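You operate a simulated robot arm through the tools that you are given. There is no shell and no other tool. Be economical: measure what you need, move in short steps, check, and stop when the job is done.

The job below is to be done with a simulated robot arm. You get a single attempt, and the scene is never put back.

JOB
Put one of the jam jars from the table on top of the banded cup there.

Only the result counts: the job must be done as asked and must still hold three seconds after the hand-in. Knocking over, shifting, dropping, spilling or breaking anything else fails it.

ROBOT AND FRAMES
A 6-joint arm with a two-finger parallel gripper, fixed in place. Base frame: the origin is at the foot of the arm, x ahead of it, y to its left, z up; the work surface is at about z = 750. Units: mm, degrees, N and s.
With the tool pointing down near the work surface it reaches from about 300 to 740 mm from the base axis. Its first joint turns from -66.0 to 66.0 degrees. Payload 2.45 kg.
The TCP is the grasp point between the finger pads, 24 mm short of the fingertips. In the tool frame z runs along the fingers and y along their closing line. Largest opening 68 mm; finger width 17, thickness 10; the body of the gripper, 40 by 70 mm, starts 41 mm behind the TCP.
Orientation is that of the tool frame in the base frame, as a unit quaternion [x, y, z, w]. With the fingers straight down and closing along the base's y, the tool's x points along the base's -x, its y along +y and its z along -z.

CONTROLS
- The arm moves only by the tool nudge_tool. Its argument "targets" is a list that holds one entry, the list of rows, each a list of 6 numbers: the shift along the tool's x, y, z in mm, then the turn, a rotation vector about the tool's x, y, z in degrees. In form: [[[dx, dy, dz, rx, ry, rz], ...]]. A call has 1 to 12 rows; each row is the pose to reach, as a shift and turn from the pose commanded when the call began, along the tool's axes at that moment. "fingers" is the closure in counts, from 0 (fully open) to 255 (shut), set as the call begins (left out, the last holds). Rows are played at 5 a second. More than 50 mm and 8.6 degrees between two rows, or a gripper value outside its range, and nothing of the call is played. A pose out of reach is approached as far as the arm can. The call stops where the force on the tool passes 40 N (or 10 N more than at its start, if that is more) or the arm is blocked; 0.2 s more then pass. Each finger travels about 108 mm/s and halts on what it meets, pressing with about 31 N; the grip force reading is that of the motor and also rises with nothing between the fingers. The clock runs only during rows and for 0.2 s after the last one: add rows that repeat a pose to give the fingers time. It gives the time, the measured TCP pose, the force on the tool (base axes), the opening and the grip force at its end, in the units of the frame above (readings bear some noise), and new pictures: "pictures" is both (left out), scene, wrist or none.
- Cameras (640 x 400 px; columns grow to the right, rows downward): "scene" is fixed at [171.4, 425.1, 1453.9]; the picture's right is [-0.68, -0.73, 0.00], its down [-0.49, 0.45, -0.75] and it looks along [0.55, -0.51, -0.66] (base axes); focal length 352 px, centre (320, 200). "wrist" rides on the gripper at [84, 11, -75] in the tool frame; the picture's right is [-0.13, 0.99, 0.00], its down [-0.60, -0.08, -0.79] and it looks along [-0.79, -0.10, 0.61] (tool axes); focal length 251 px, centre (320, 200). There is no depth. A picture from a camera that has moved, and an enlarged one, comes with that camera's place and axes in the base frame and with its lens.
- inspect(camera, box): a new picture of the part [left, top, right, bottom] of that camera's present view, enlarged. The clock stands still meanwhile.
- close_job(): hands the job in; it is judged then, once.

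Go step by step. Nothing tells you positions but the pictures and the camera data: compare them with the known pose of the tool, close in by small moves and look again before you grip or let go. The budget is 90 turns and 200 pictures, counting those below and the enlarged ones. Unless the task says otherwise, let go and move clear before handing in, and close with one line.

The tools are called after "Call:" as a command line: name --argument value ..., lists and objects as JSON in quotes. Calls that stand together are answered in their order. nudge_tool: Moves the arm, as the interface text tells. Its arguments: {"type":"object","properties":{"targets":{"type":"array","items":{"type":"array","items":{"type":"array","items":{"type":"number"}}}},"fingers":{"type":"number"},"pictures":{"type":"string","enum":["both","scene","wrist","none"]}},"required":["targets"]} The other tools are called the same way: inspect (camera, box) takes an enlarged picture of a part of a camera's view; close_job () hands the job in.

At the start:

```text
t: 0.0
tcp_pos: [455.1, -74.4, 1068.1]
orientation: [-0.001, 1.0, -0.001, 0.001]
contact_force: [-0.2, 0.6, 0.0]
grip_width: 68.0
gripper_force: 0.1
```

scene: 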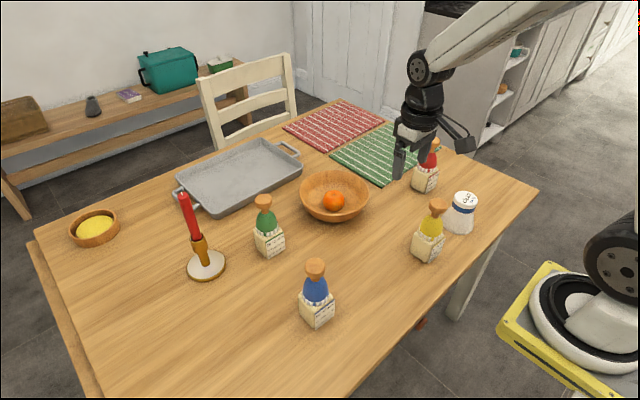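
wrist: 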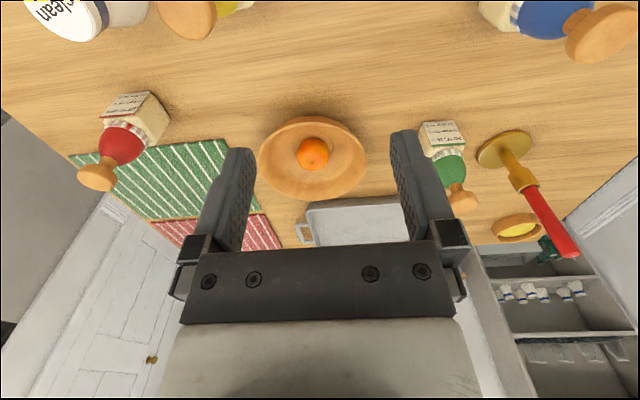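

I see four square-bodied bottles with coloured necks (red, yellow, green, blue) and a white object with a blue band. I'll enlarge these to identify them.

Call:
inspect --camera "scene" --box '[390, 130, 510, 270]'

Call:
inspect --camera "scene" --box '[230, 180, 390, 340]'

Call:
inspect --camera "wrist" --box '[0, 0, 320, 200]'

```text
2.86 times, centred on (450, 200) of scene
camera zoom: at [171.4, 425.1, 1453.9], right [-0.68, -0.73, 0.0], down [-0.49, 0.45, -0.75], along [0.55, -0.51, -0.66], focal length 1005 px, centre (-51, 200)
```

zoom: 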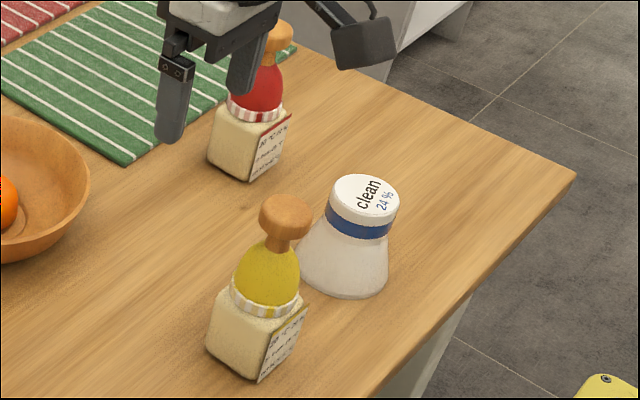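

```text
2.50 times, centred on (310, 260) of scene
camera zoom: at [171.4, 425.1, 1453.9], right [-0.68, -0.73, 0.0], down [-0.49, 0.45, -0.75], along [0.55, -0.51, -0.66], focal length 880 px, centre (345, 50)
```

zoom: 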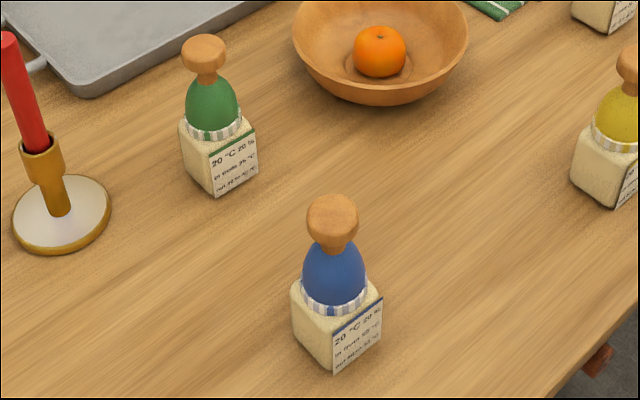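

```text
2.00 times, centred on (160, 100) of wrist
camera zoom: at [371.2, -63.5, 1144.7], right [0.13, 0.99, 0.0], down [0.6, -0.08, 0.79], along [0.79, -0.1, -0.61], focal length 503 px, centre (640, 400)
```

zoom: 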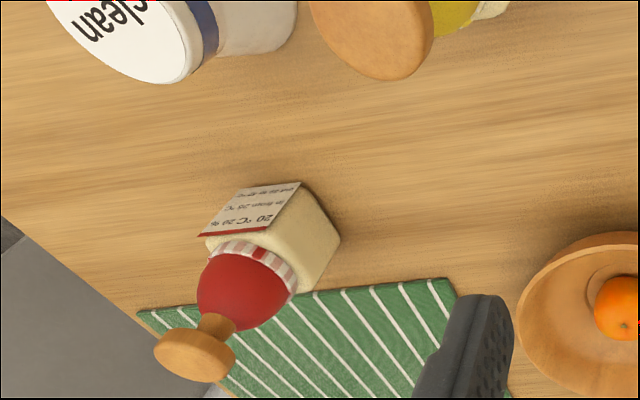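

The square jars with cloth tops and round wooden knobs must be the jam jars, and the white one with a blue band is the upturned cup. I estimate the yellow jar at about (422,-184) with its knob top near z 916, and the cup at about (423,-340) with its top near z 837. I'll move above the yellow jar and look.

Call:
nudge_tool --targets '[[[8, -27, 15, 0, 0, 0], [16, -55, 30, 0, 0, 0], [24, -82, 45, 0, 0, 0], [30, -110, 60, 0, 0, 0], [30, -110, 68, 0, 0, 0], [30, -110, 68, 0, 0, 0]]]' --fingers 0

```text
t: 1.4
tcp_pos: [426.0, -185.7, 1001.7]
orientation: [0.0, 1.0, 0.0, 0.001]
contact_force: [0.4, 0.1, -0.5]
grip_width: 68.1
gripper_force: 0.1
camera wrist: at [341.3, -174.4, 1077.7], right [0.13, 0.99, 0.0], down [0.6, -0.08, 0.79], along [0.79, -0.1, -0.61], focal length 251 px, centre (320, 200)
```

scene: 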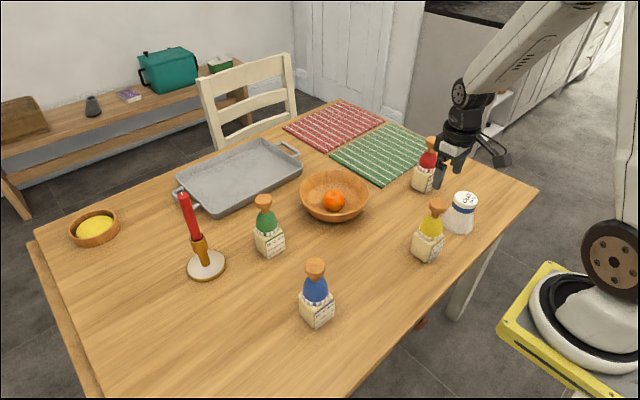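
wrist: 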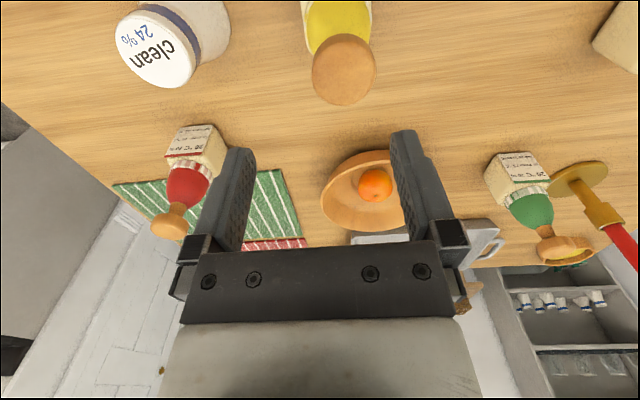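

The knob shows in the wrist view slightly to the left (+y) of centre. I'll zoom both views to refine the knob and the cup top.

Call:
inspect --camera "wrist" --box '[240, 0, 432, 120]'

Call:
inspect --camera "scene" --box '[400, 180, 496, 270]'

Call:
inspect --camera "wrist" --box '[90, 0, 282, 120]'

```text
3.33 times, centred on (336, 60) of wrist
camera zoom: at [341.3, -174.4, 1077.7], right [0.13, 0.99, 0.0], down [0.6, -0.08, 0.79], along [0.79, -0.1, -0.61], focal length 838 px, centre (267, 667)
```

zoom: 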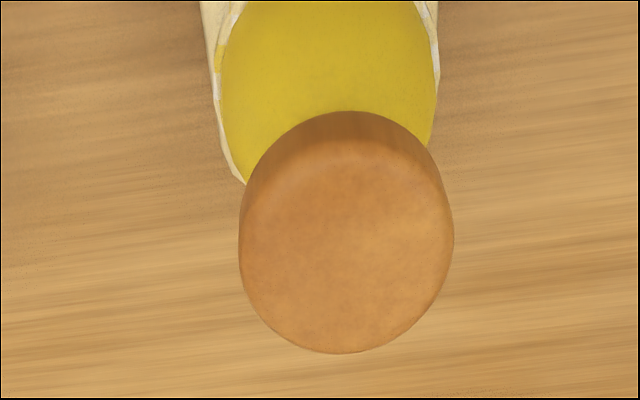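

```text
4.44 times, centred on (448, 225) of scene
camera zoom: at [171.4, 425.1, 1453.9], right [-0.68, -0.73, 0.0], down [-0.49, 0.45, -0.75], along [0.55, -0.51, -0.66], focal length 1564 px, centre (-249, 89)
```

zoom: 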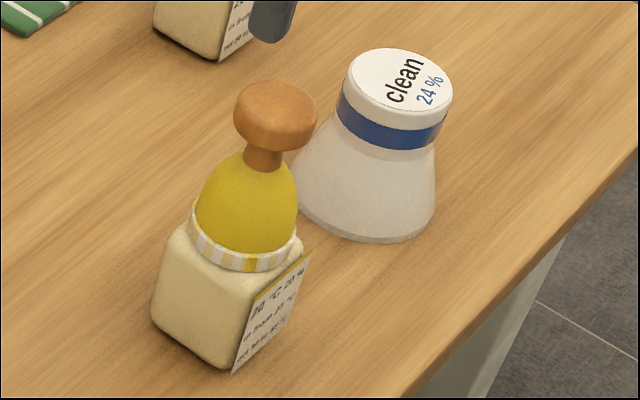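

```text
3.33 times, centred on (186, 60) of wrist
camera zoom: at [341.3, -174.4, 1077.7], right [0.13, 0.99, 0.0], down [0.6, -0.08, 0.79], along [0.79, -0.1, -0.61], focal length 838 px, centre (767, 667)
```

zoom: 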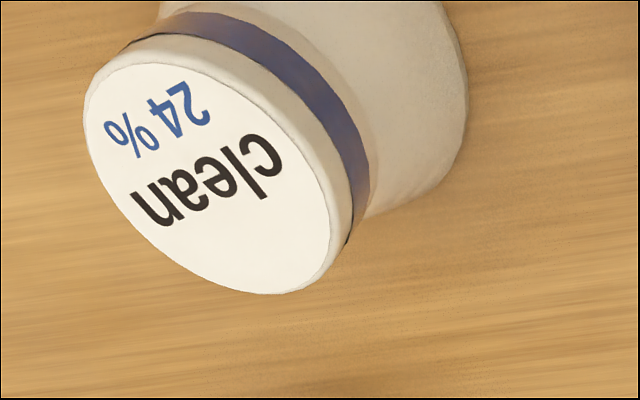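

The knob top works out near (418,-170,926) and about 38 mm wide. I'll shift above it, come down to just over it and check.

Call:
nudge_tool --targets '[[[8, 15, 0, 0, 0, 0], [8, 15, 20, 0, 0, 0], [8, 15, 36, 0, 0, 0], [8, 15, 36, 0, 0, 0]]]'

```text
t: 2.4
tcp_pos: [418.2, -169.9, 964.1]
orientation: [0.0, 1.0, 0.0, 0.001]
contact_force: [1.2, -0.3, -0.2]
grip_width: 68.0
gripper_force: 0.0
camera wrist: at [333.3, -157.8, 1040.0], right [0.13, 0.99, 0.0], down [0.6, -0.08, 0.79], along [0.79, -0.1, -0.61], focal length 251 px, centre (320, 200)
```

scene: 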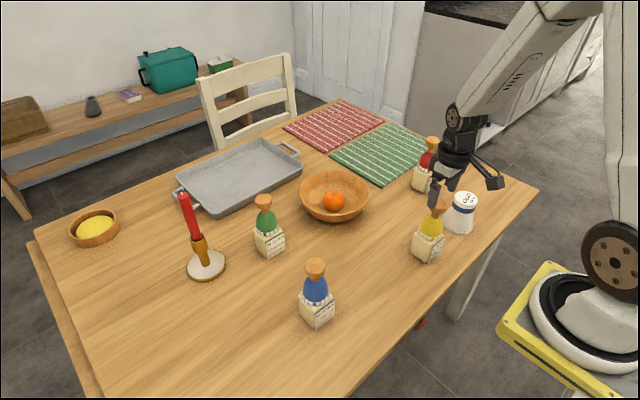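
wrist: 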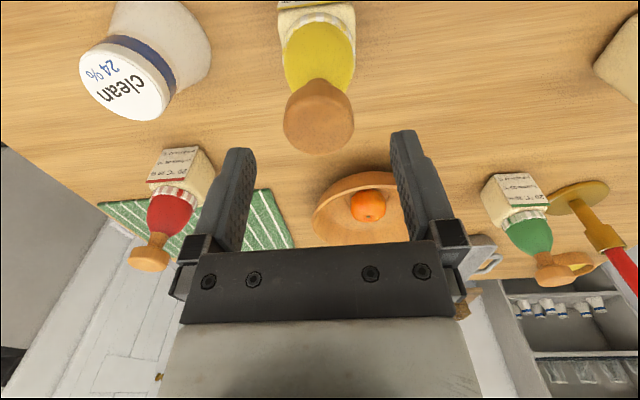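

The knob now sits between the fingers laterally and ahead and below. I'll zoom to refine its x before lowering.

Call:
inspect --camera "wrist" --box '[224, 0, 416, 170]'

Call:
inspect --camera "scene" --box '[400, 160, 496, 220]'

```text
2.35 times, centred on (320, 85) of wrist
camera zoom: at [333.3, -157.8, 1040.0], right [0.13, 0.99, 0.0], down [0.6, -0.08, 0.79], along [0.79, -0.1, -0.61], focal length 592 px, centre (320, 471)
```

zoom: 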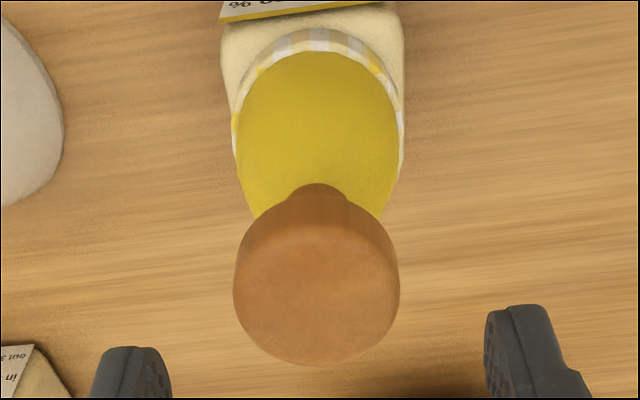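

```text
6.67 times, centred on (448, 190) of scene
camera zoom: at [171.4, 425.1, 1453.9], right [-0.68, -0.73, 0.0], down [-0.49, 0.45, -0.75], along [0.55, -0.51, -0.66], focal length 2345 px, centre (-533, 267)
```

zoom: 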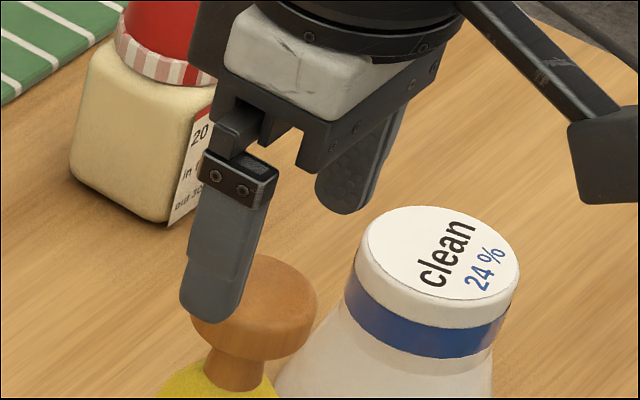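

Knob is centred between the fingers at about (417,-170), with knob sides spanning z 900–922. I'll descend straight to z≈911 with fingers open.

Call:
nudge_tool --targets '[[[1, 0, 15, 0, 0, 0], [1, 0, 30, 0, 0, 0], [1, 0, 42, 0, 0, 0], [1, 0, 53, 0, 0, 0], [1, 0, 53, 0, 0, 0]]]'

```text
t: 3.6
tcp_pos: [414.5, -168.9, 910.6]
orientation: [0.0, 1.0, 0.001, 0.002]
contact_force: [-0.1, -0.8, 0.1]
grip_width: 67.9
gripper_force: 0.1
camera wrist: at [330.9, -158.2, 986.4], right [0.13, 0.99, 0.0], down [0.6, -0.08, 0.79], along [0.79, -0.1, -0.61], focal length 251 px, centre (320, 200)
```

scene: 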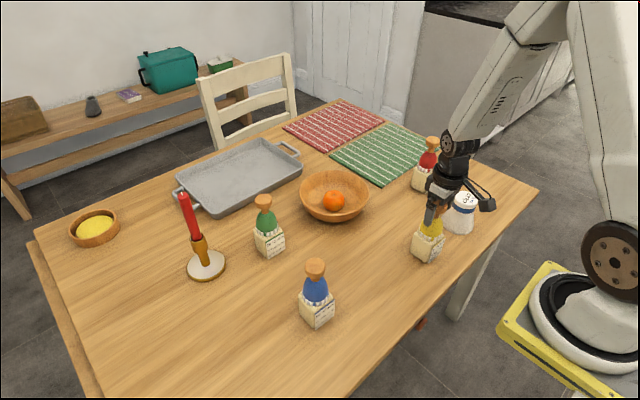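
wrist: 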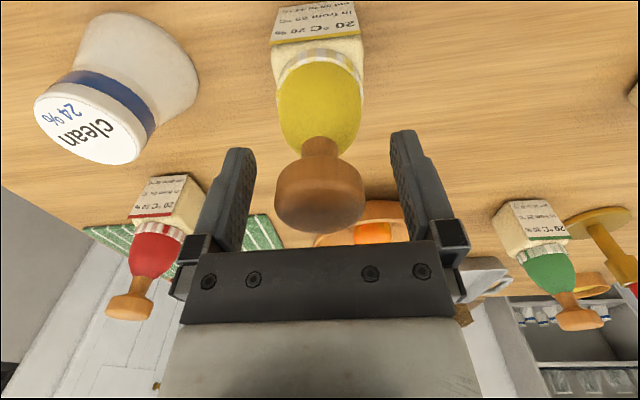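

The knob is centred between the pads at TCP height. Closing the fingers now.

Call:
nudge_tool --targets '[[[0, 0, 0, 0, 0, 0], [0, 0, 0, 0, 0, 0], [0, 0, 0, 0, 0, 0], [0, 0, 0, 0, 0, 0]]]' --fingers 255 --pictures "wrist"

```text
t: 4.6
tcp_pos: [415.0, -169.7, 910.5]
orientation: [0.0, 1.0, -0.001, 0.0]
contact_force: [0.9, 0.1, 0.3]
grip_width: 39.3
gripper_force: 31.0
camera wrist: at [330.9, -158.3, 986.5], right [0.13, 0.99, 0.0], down [0.6, -0.08, 0.79], along [0.79, -0.1, -0.61], focal length 251 px, centre (320, 200)
```

wrist: 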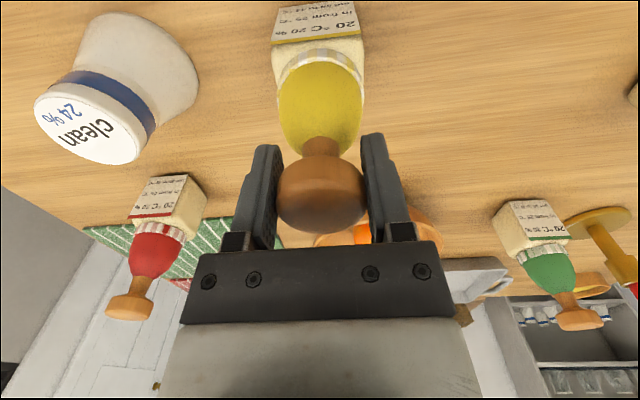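

Gripped at 39 mm. Lifting straight up, slowly, by 125 mm so the base clears the cup.

Call:
nudge_tool --targets '[[[0, 0, -5, 0, 0, 0], [0, 0, -15, 0, 0, 0], [0, 0, -30, 0, 0, 0], [0, 0, -48, 0, 0, 0], [0, 0, -66, 0, 0, 0], [0, 0, -84, 0, 0, 0], [0, 0, -102, 0, 0, 0], [0, 0, -115, 0, 0, 0], [0, 0, -122, 0, 0, 0], [0, 0, -125, 0, 0, 0], [0, 0, -125, 0, 0, 0]]]'

```text
t: 7.0
tcp_pos: [416.1, -169.5, 1036.1]
orientation: [-0.001, 1.0, 0.0, -0.001]
contact_force: [-0.1, 0.2, -4.9]
grip_width: 38.8
gripper_force: 31.0
camera wrist: at [332.4, -158.7, 1112.0], right [0.13, 0.99, 0.0], down [0.6, -0.08, 0.79], along [0.79, -0.1, -0.61], focal length 251 px, centre (320, 200)
```

scene: 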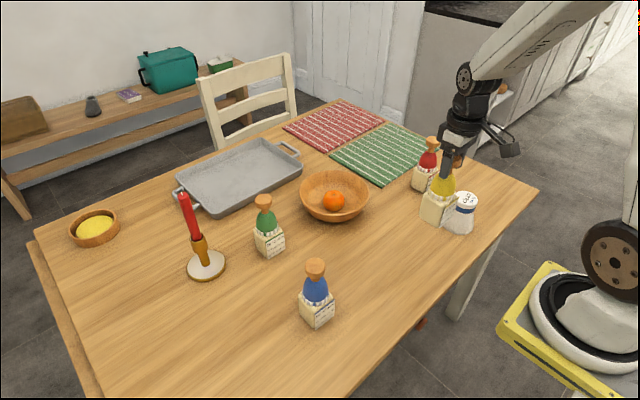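
wrist: 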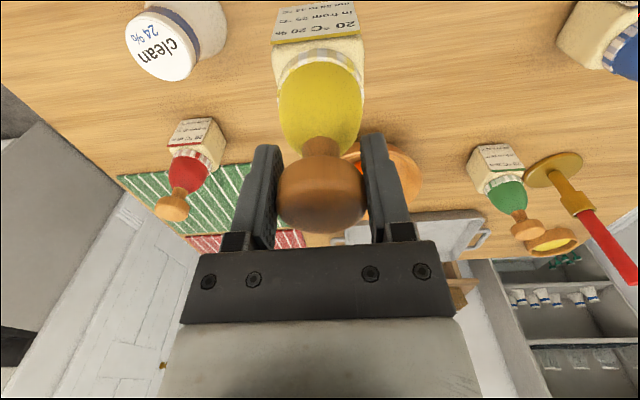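

The jar is held upright and weighs about 0.5 kg. I'll zoom to refine the cup top and the jar base before crossing.

Call:
inspect --camera "wrist" --box '[110, 0, 270, 100]'

Call:
inspect --camera "scene" --box '[400, 140, 496, 240]'

```text
4.00 times, centred on (190, 50) of wrist
camera zoom: at [332.4, -158.7, 1112.0], right [0.13, 0.99, 0.0], down [0.6, -0.08, 0.79], along [0.79, -0.1, -0.61], focal length 1006 px, centre (840, 800)
```

zoom: 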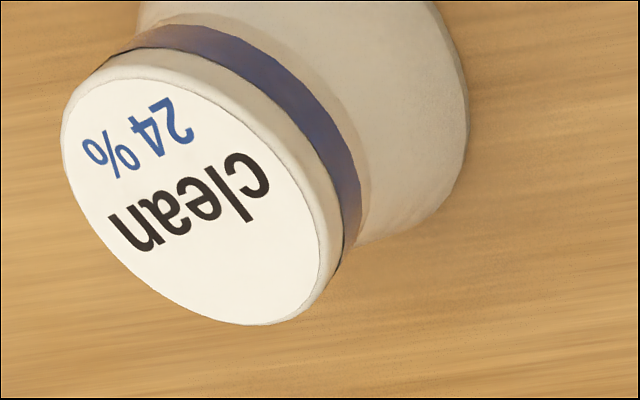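

```text
4.00 times, centred on (448, 190) of scene
camera zoom: at [171.5, 425.1, 1453.9], right [-0.68, -0.73, 0.0], down [-0.49, 0.45, -0.75], along [0.55, -0.51, -0.66], focal length 1407 px, centre (-192, 240)
```

zoom: 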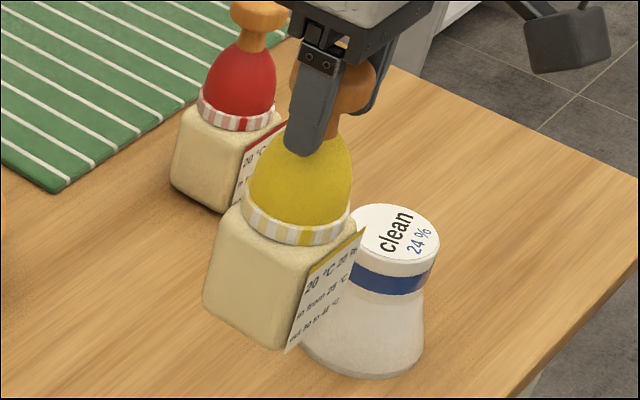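

The cup top fits (415.5,-328.5,850) in the tool's frame, and the jar base hangs centred under the TCP at about z 880. I'll raise 15 mm more and cross gently to over the cup.

Call:
nudge_tool --targets '[[[0, 0, -8, 0, 0, 0], [0, -8, -15, 0, 0, 0], [0, -24, -15, 0, 0, 0], [0, -44, -15, 0, 0, 0], [0, -64, -15, 0, 0, 0], [0, -84, -15, 0, 0, 0], [0, -104, -15, 0, 0, 0], [0, -124, -15, 0, 0, 0], [0, -142, -15, 0, 0, 0], [0, -154, -15, 0, 0, 0], [0, -159, -15, 0, 0, 0], [0, -159, -15, 0, 0, 0]]]'

Call:
inspect --camera "scene" --box '[420, 120, 532, 240]'

Call:
inspect --camera "wrist" --box '[220, 0, 420, 125]'

```text
t: 9.6
tcp_pos: [416.4, -328.8, 1050.6]
orientation: [0.0, 1.0, 0.0, 0.001]
contact_force: [-0.1, -0.7, -5.1]
grip_width: 39.1
gripper_force: 30.5
camera wrist: at [332.4, -318.5, 1126.9], right [0.13, 0.99, 0.0], down [0.6, -0.08, 0.79], along [0.79, -0.1, -0.61], focal length 251 px, centre (320, 200)
```

scene: 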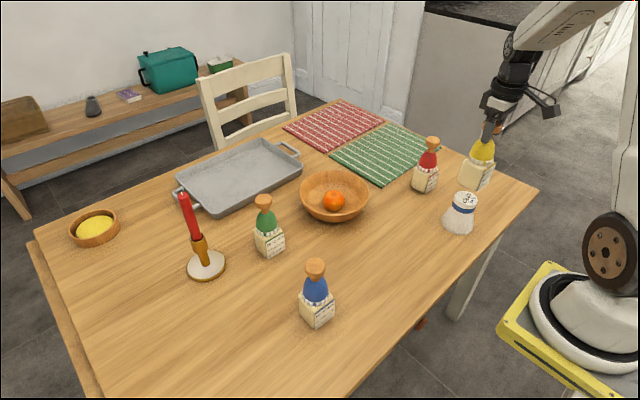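
wrist: 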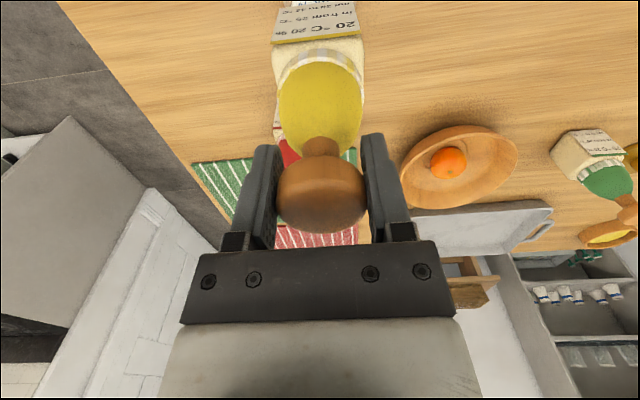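

```text
3.33 times, centred on (476, 180) of scene
camera zoom: at [171.5, 425.0, 1453.9], right [-0.68, -0.73, 0.0], down [-0.49, 0.45, -0.75], along [0.55, -0.51, -0.66], focal length 1173 px, centre (-200, 267)
```

zoom: 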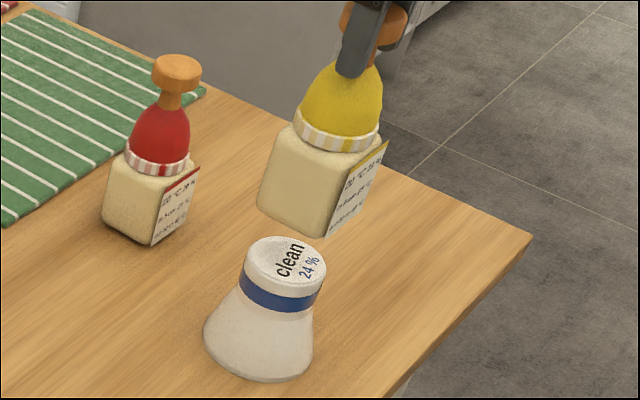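

```text
3.20 times, centred on (320, 62) of wrist
camera zoom: at [332.4, -318.5, 1126.9], right [0.13, 0.99, 0.0], down [0.6, -0.08, 0.79], along [0.79, -0.1, -0.61], focal length 805 px, centre (320, 640)
```

zoom: 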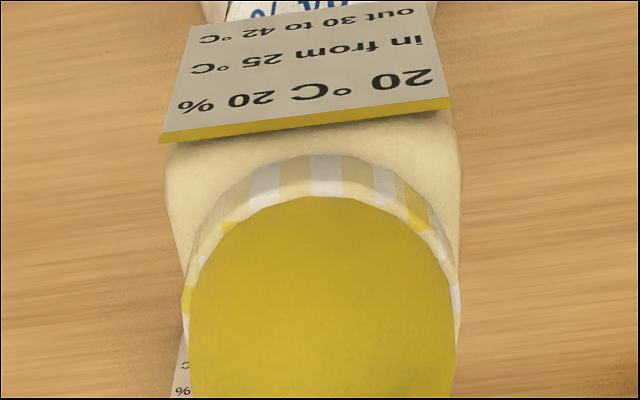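

The jar lies well over the cup in both views, with an estimated gap of about 50 mm. I'll lower 42 mm and check again.

Call:
nudge_tool --targets '[[[0, 0, 8, 0, 0, 0], [0, 0, 20, 0, 0, 0], [0, 0, 32, 0, 0, 0], [0, 0, 39, 0, 0, 0], [0, 0, 42, 0, 0, 0], [0, 0, 42, 0, 0, 0]]]' --pictures "none"

Call:
inspect --camera "scene" --box '[430, 150, 510, 240]'

Call:
inspect --camera "wrist" --box '[220, 0, 420, 125]'

```text
t: 11.0
tcp_pos: [417.1, -329.3, 1009.5]
orientation: [0.0, 1.0, 0.0, 0.001]
contact_force: [-0.9, -0.1, -5.0]
grip_width: 39.1
gripper_force: 31.1
```

```text
4.44 times, centred on (470, 195) of scene
camera zoom: at [171.5, 425.0, 1453.9], right [-0.68, -0.73, 0.0], down [-0.49, 0.45, -0.75], along [0.55, -0.51, -0.66], focal length 1564 px, centre (-347, 222)
```

zoom: 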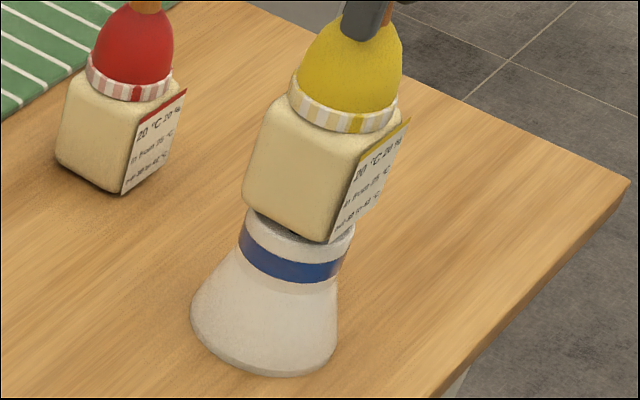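

```text
3.20 times, centred on (320, 62) of wrist
camera zoom: at [332.8, -317.0, 1084.9], right [0.13, 0.99, 0.0], down [0.6, -0.08, 0.79], along [0.79, -0.1, -0.61], focal length 805 px, centre (320, 640)
```

zoom: 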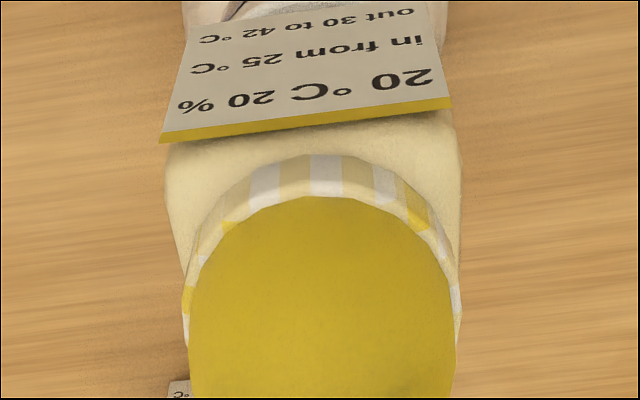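

Alignment is good, with the jar base about 10 mm above the cup top. Lowering slowly to feel for contact.

Call:
nudge_tool --targets '[[[0, 0, 2, 0, 0, 0], [0, 0, 4, 0, 0, 0], [0, 0, 6, 0, 0, 0], [0, 0, 8, 0, 0, 0], [0, 0, 8, 0, 0, 0]]]' --pictures "none"

Call:
inspect --camera "scene" --box '[430, 150, 510, 240]'

```text
t: 12.2
tcp_pos: [417.9, -329.6, 1004.3]
orientation: [0.0, 1.0, -0.002, 0.003]
contact_force: [-0.3, 0.8, 26.8]
grip_width: 39.5
gripper_force: 30.4
```

```text
4.44 times, centred on (470, 195) of scene
camera zoom: at [171.0, 425.4, 1453.9], right [-0.68, -0.73, 0.0], down [-0.49, 0.45, -0.75], along [0.55, -0.51, -0.66], focal length 1564 px, centre (-347, 222)
```

zoom: 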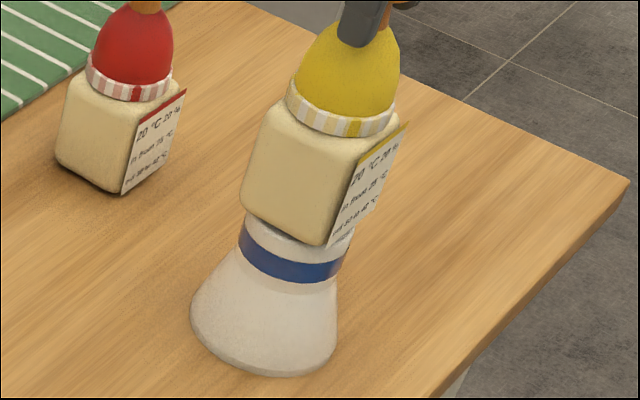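

Contact made: the jar rests on the cup, pressing about 27 N. I'll ease off a bit before release.

Call:
nudge_tool --targets '[[[0, 0, -1.5, 0, 0, 0], [0, 0, -2.5, 0, 0, 0], [0, 0, -2.5, 0, 0, 0]]]'

Call:
inspect --camera "scene" --box '[440, 130, 520, 240]'

```text
t: 13.0
tcp_pos: [415.8, -327.3, 1003.7]
orientation: [-0.001, 1.0, 0.001, -0.001]
contact_force: [4.2, -0.1, 4.0]
grip_width: 39.2
gripper_force: 30.9
camera wrist: at [332.0, -316.9, 1079.6], right [0.13, 0.99, 0.0], down [0.6, -0.08, 0.79], along [0.79, -0.1, -0.61], focal length 251 px, centre (320, 200)
```

scene: 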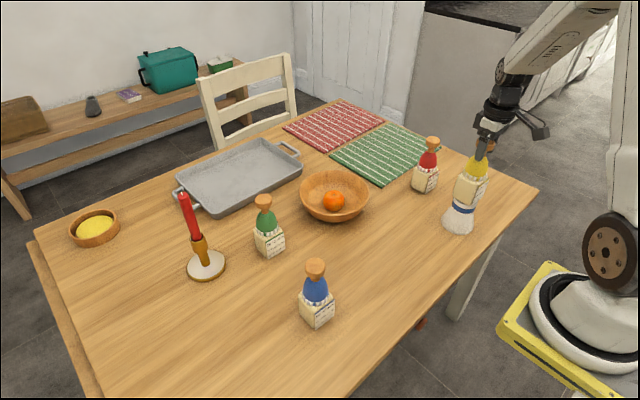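
wrist: 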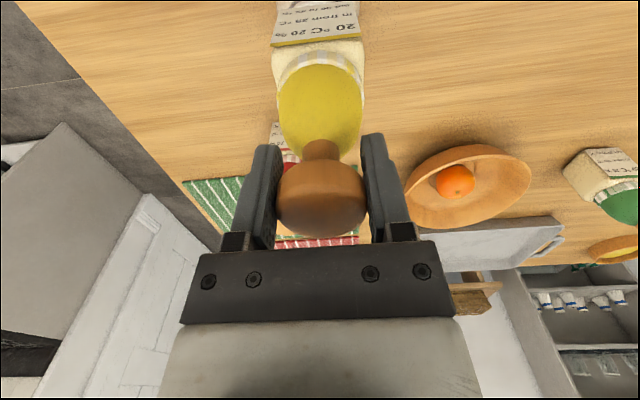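

```text
3.64 times, centred on (480, 185) of scene
camera zoom: at [171.4, 425.1, 1453.9], right [-0.68, -0.73, 0.0], down [-0.49, 0.45, -0.75], along [0.55, -0.51, -0.66], focal length 1279 px, centre (-262, 254)
```

zoom: 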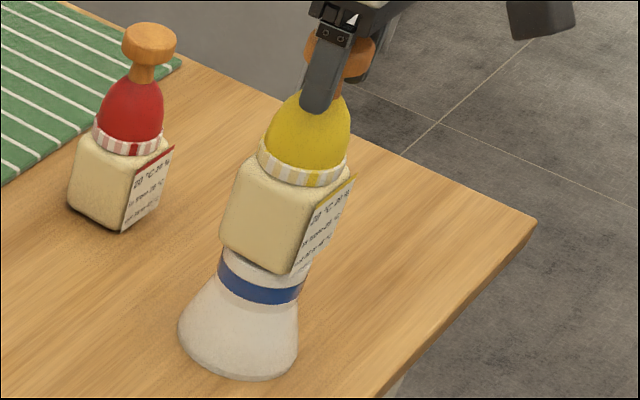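

Nearly unloaded, upright and centred. Releasing while holding position.

Call:
nudge_tool --targets '[[[0, 0, 0, 0, 0, 0], [0, 0, 0, 0, 0, 0], [0, 0, 0, 0, 0, 0], [0, 0, 0, 0, 0, 0]]]' --fingers 0

```text
t: 14.0
tcp_pos: [415.9, -329.0, 1004.5]
orientation: [0.0, 1.0, 0.0, 0.001]
contact_force: [0.2, 0.3, -0.2]
grip_width: 68.0
gripper_force: 0.1
camera wrist: at [332.3, -317.3, 1080.4], right [0.13, 0.99, 0.0], down [0.6, -0.08, 0.79], along [0.79, -0.1, -0.61], focal length 251 px, centre (320, 200)
```

scene: 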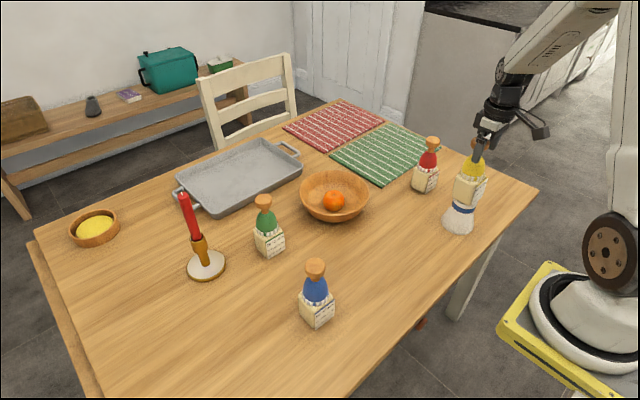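
wrist: 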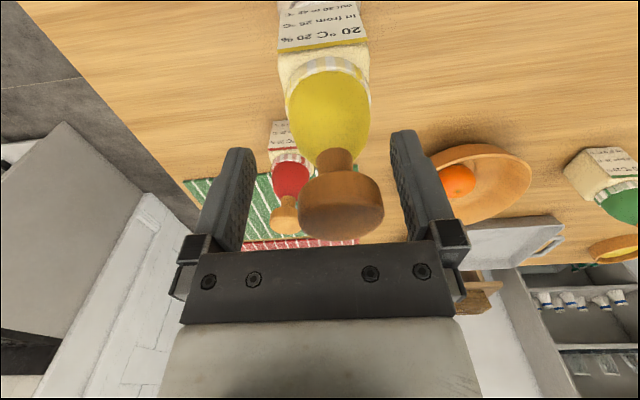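

The knob shifted a little after release, so the jar may be leaning. I'll wait in place and zoom before moving away.

Call:
nudge_tool --targets '[[[0, 0, 0, 0, 0, 0], [0, 0, 0, 0, 0, 0]]]' --pictures "wrist"

Call:
inspect --camera "scene" --box '[440, 130, 520, 240]'

```text
t: 14.6
tcp_pos: [415.1, -328.3, 1004.5]
orientation: [0.001, 1.0, 0.0, 0.0]
contact_force: [-1.2, -0.6, 0.6]
grip_width: 68.1
gripper_force: 0.0
camera wrist: at [332.3, -317.3, 1080.4], right [0.13, 0.99, 0.0], down [0.6, -0.08, 0.79], along [0.79, -0.1, -0.61], focal length 251 px, centre (320, 200)
```

wrist: 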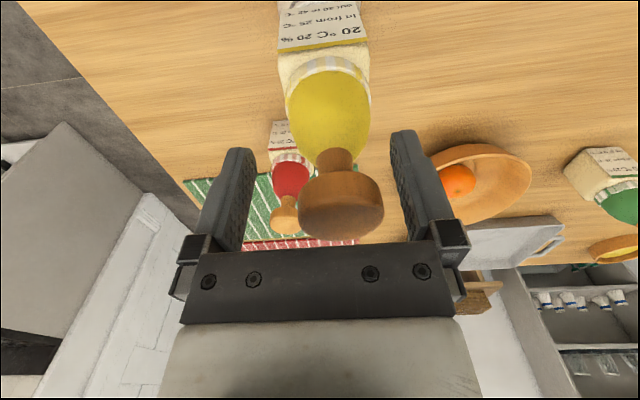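

```text
3.64 times, centred on (480, 185) of scene
camera zoom: at [171.4, 425.1, 1453.9], right [-0.68, -0.73, 0.0], down [-0.49, 0.45, -0.75], along [0.55, -0.51, -0.66], focal length 1279 px, centre (-262, 254)
```

zoom: 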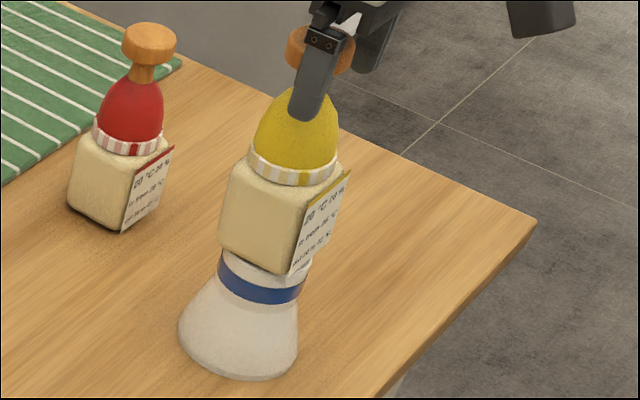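

The jar has settled with a slight lean toward +y and isn't moving. I'll shift the open fingers 7 mm to +y to centre them on the knob and see whether the jar stands on its own.

Call:
nudge_tool --targets '[[[0, 2, 0, 0, 0, 0], [0, 5, 0, 0, 0, 0], [0, 8, 0, 0, 0, 0], [0, 8, 0, 0, 0, 0], [0, 8, 0, 0, 0, 0]]]' --pictures "wrist"

Call:
inspect --camera "scene" --box '[440, 130, 520, 240]'

Call:
inspect --camera "scene" --box '[440, 180, 500, 240]'

```text
t: 15.8
tcp_pos: [416.5, -321.1, 1003.7]
orientation: [0.0, 1.0, 0.0, 0.001]
contact_force: [0.1, -0.4, -0.2]
grip_width: 68.0
gripper_force: 0.1
camera wrist: at [332.6, -309.5, 1080.7], right [0.13, 0.99, 0.0], down [0.6, -0.08, 0.79], along [0.79, -0.1, -0.61], focal length 251 px, centre (320, 200)
```

wrist: 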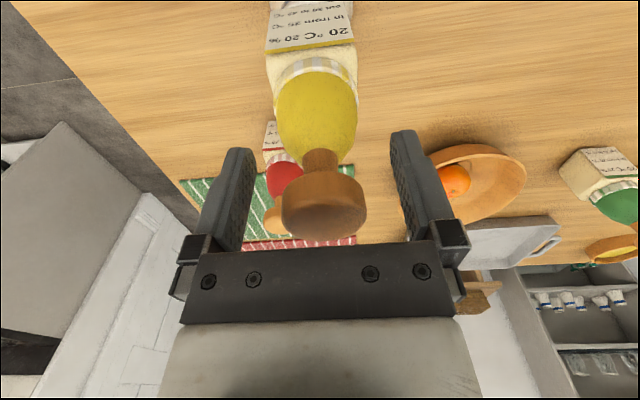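

```text
3.64 times, centred on (480, 185) of scene
camera zoom: at [171.4, 425.1, 1453.9], right [-0.68, -0.73, 0.0], down [-0.49, 0.45, -0.75], along [0.55, -0.51, -0.66], focal length 1279 px, centre (-262, 254)
```

zoom: 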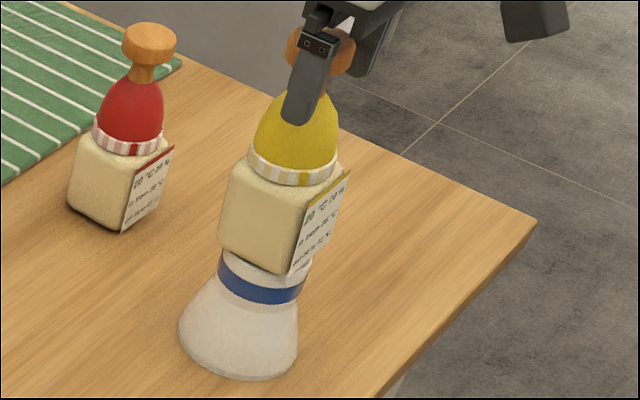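

```text
6.67 times, centred on (470, 210) of scene
camera zoom: at [171.4, 425.1, 1453.9], right [-0.68, -0.73, 0.0], down [-0.49, 0.45, -0.75], along [0.55, -0.51, -0.66], focal length 2345 px, centre (-680, 133)
```

zoom: 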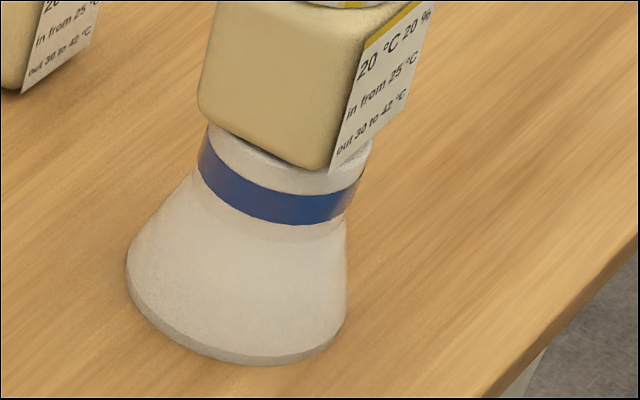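

The jar stands by itself, steady and clear of both fingers. Rising straight up to get clear.

Call:
nudge_tool --targets '[[[0, 0, -8, 0, 0, 0], [0, 0, -20, 0, 0, 0], [0, 0, -35, 0, 0, 0], [0, 0, -52, 0, 0, 0], [0, 0, -70, 0, 0, 0], [0, 0, -88, 0, 0, 0], [0, 0, -100, 0, 0, 0], [0, 0, -100, 0, 0, 0], [0, 0, -100, 0, 0, 0], [0, 0, -100, 0, 0, 0]]]'

Call:
inspect --camera "scene" --box '[440, 130, 520, 240]'

```text
t: 18.0
tcp_pos: [416.7, -320.4, 1105.6]
orientation: [0.0, 1.0, 0.0, 0.001]
contact_force: [-0.6, -0.9, 0.4]
grip_width: 68.2
gripper_force: 0.0
camera wrist: at [331.6, -308.9, 1180.5], right [0.13, 0.99, 0.0], down [0.6, -0.08, 0.79], along [0.79, -0.1, -0.61], focal length 251 px, centre (320, 200)
```

scene: 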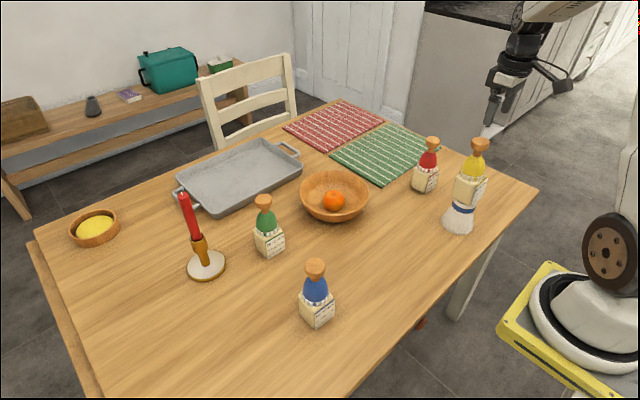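
wrist: 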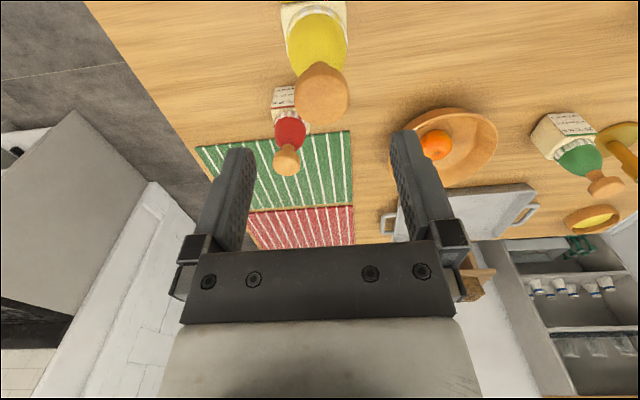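

```text
3.64 times, centred on (480, 185) of scene
camera zoom: at [171.4, 425.1, 1453.9], right [-0.68, -0.73, 0.0], down [-0.49, 0.45, -0.75], along [0.55, -0.51, -0.66], focal length 1279 px, centre (-262, 254)
```

zoom: 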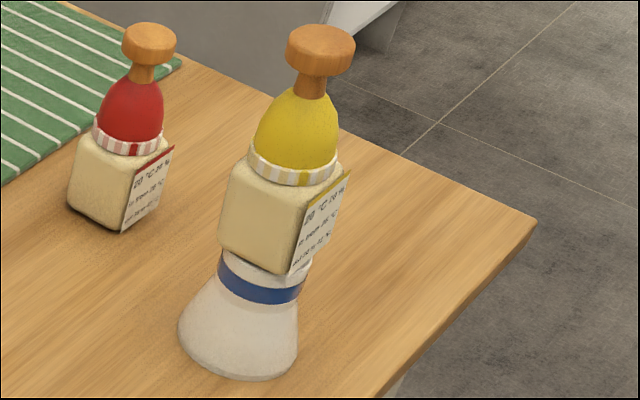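

The jar hasn't moved on the cup for 4 s, the arm is clear, and everything else is where it was. Handing in.

Call:
close_job

```text
The job is handed in.
```

The yellow-topped jam jar is standing on the banded cup with a slight lean; it held still for 4 s after release, and nothing else looked disturbed.
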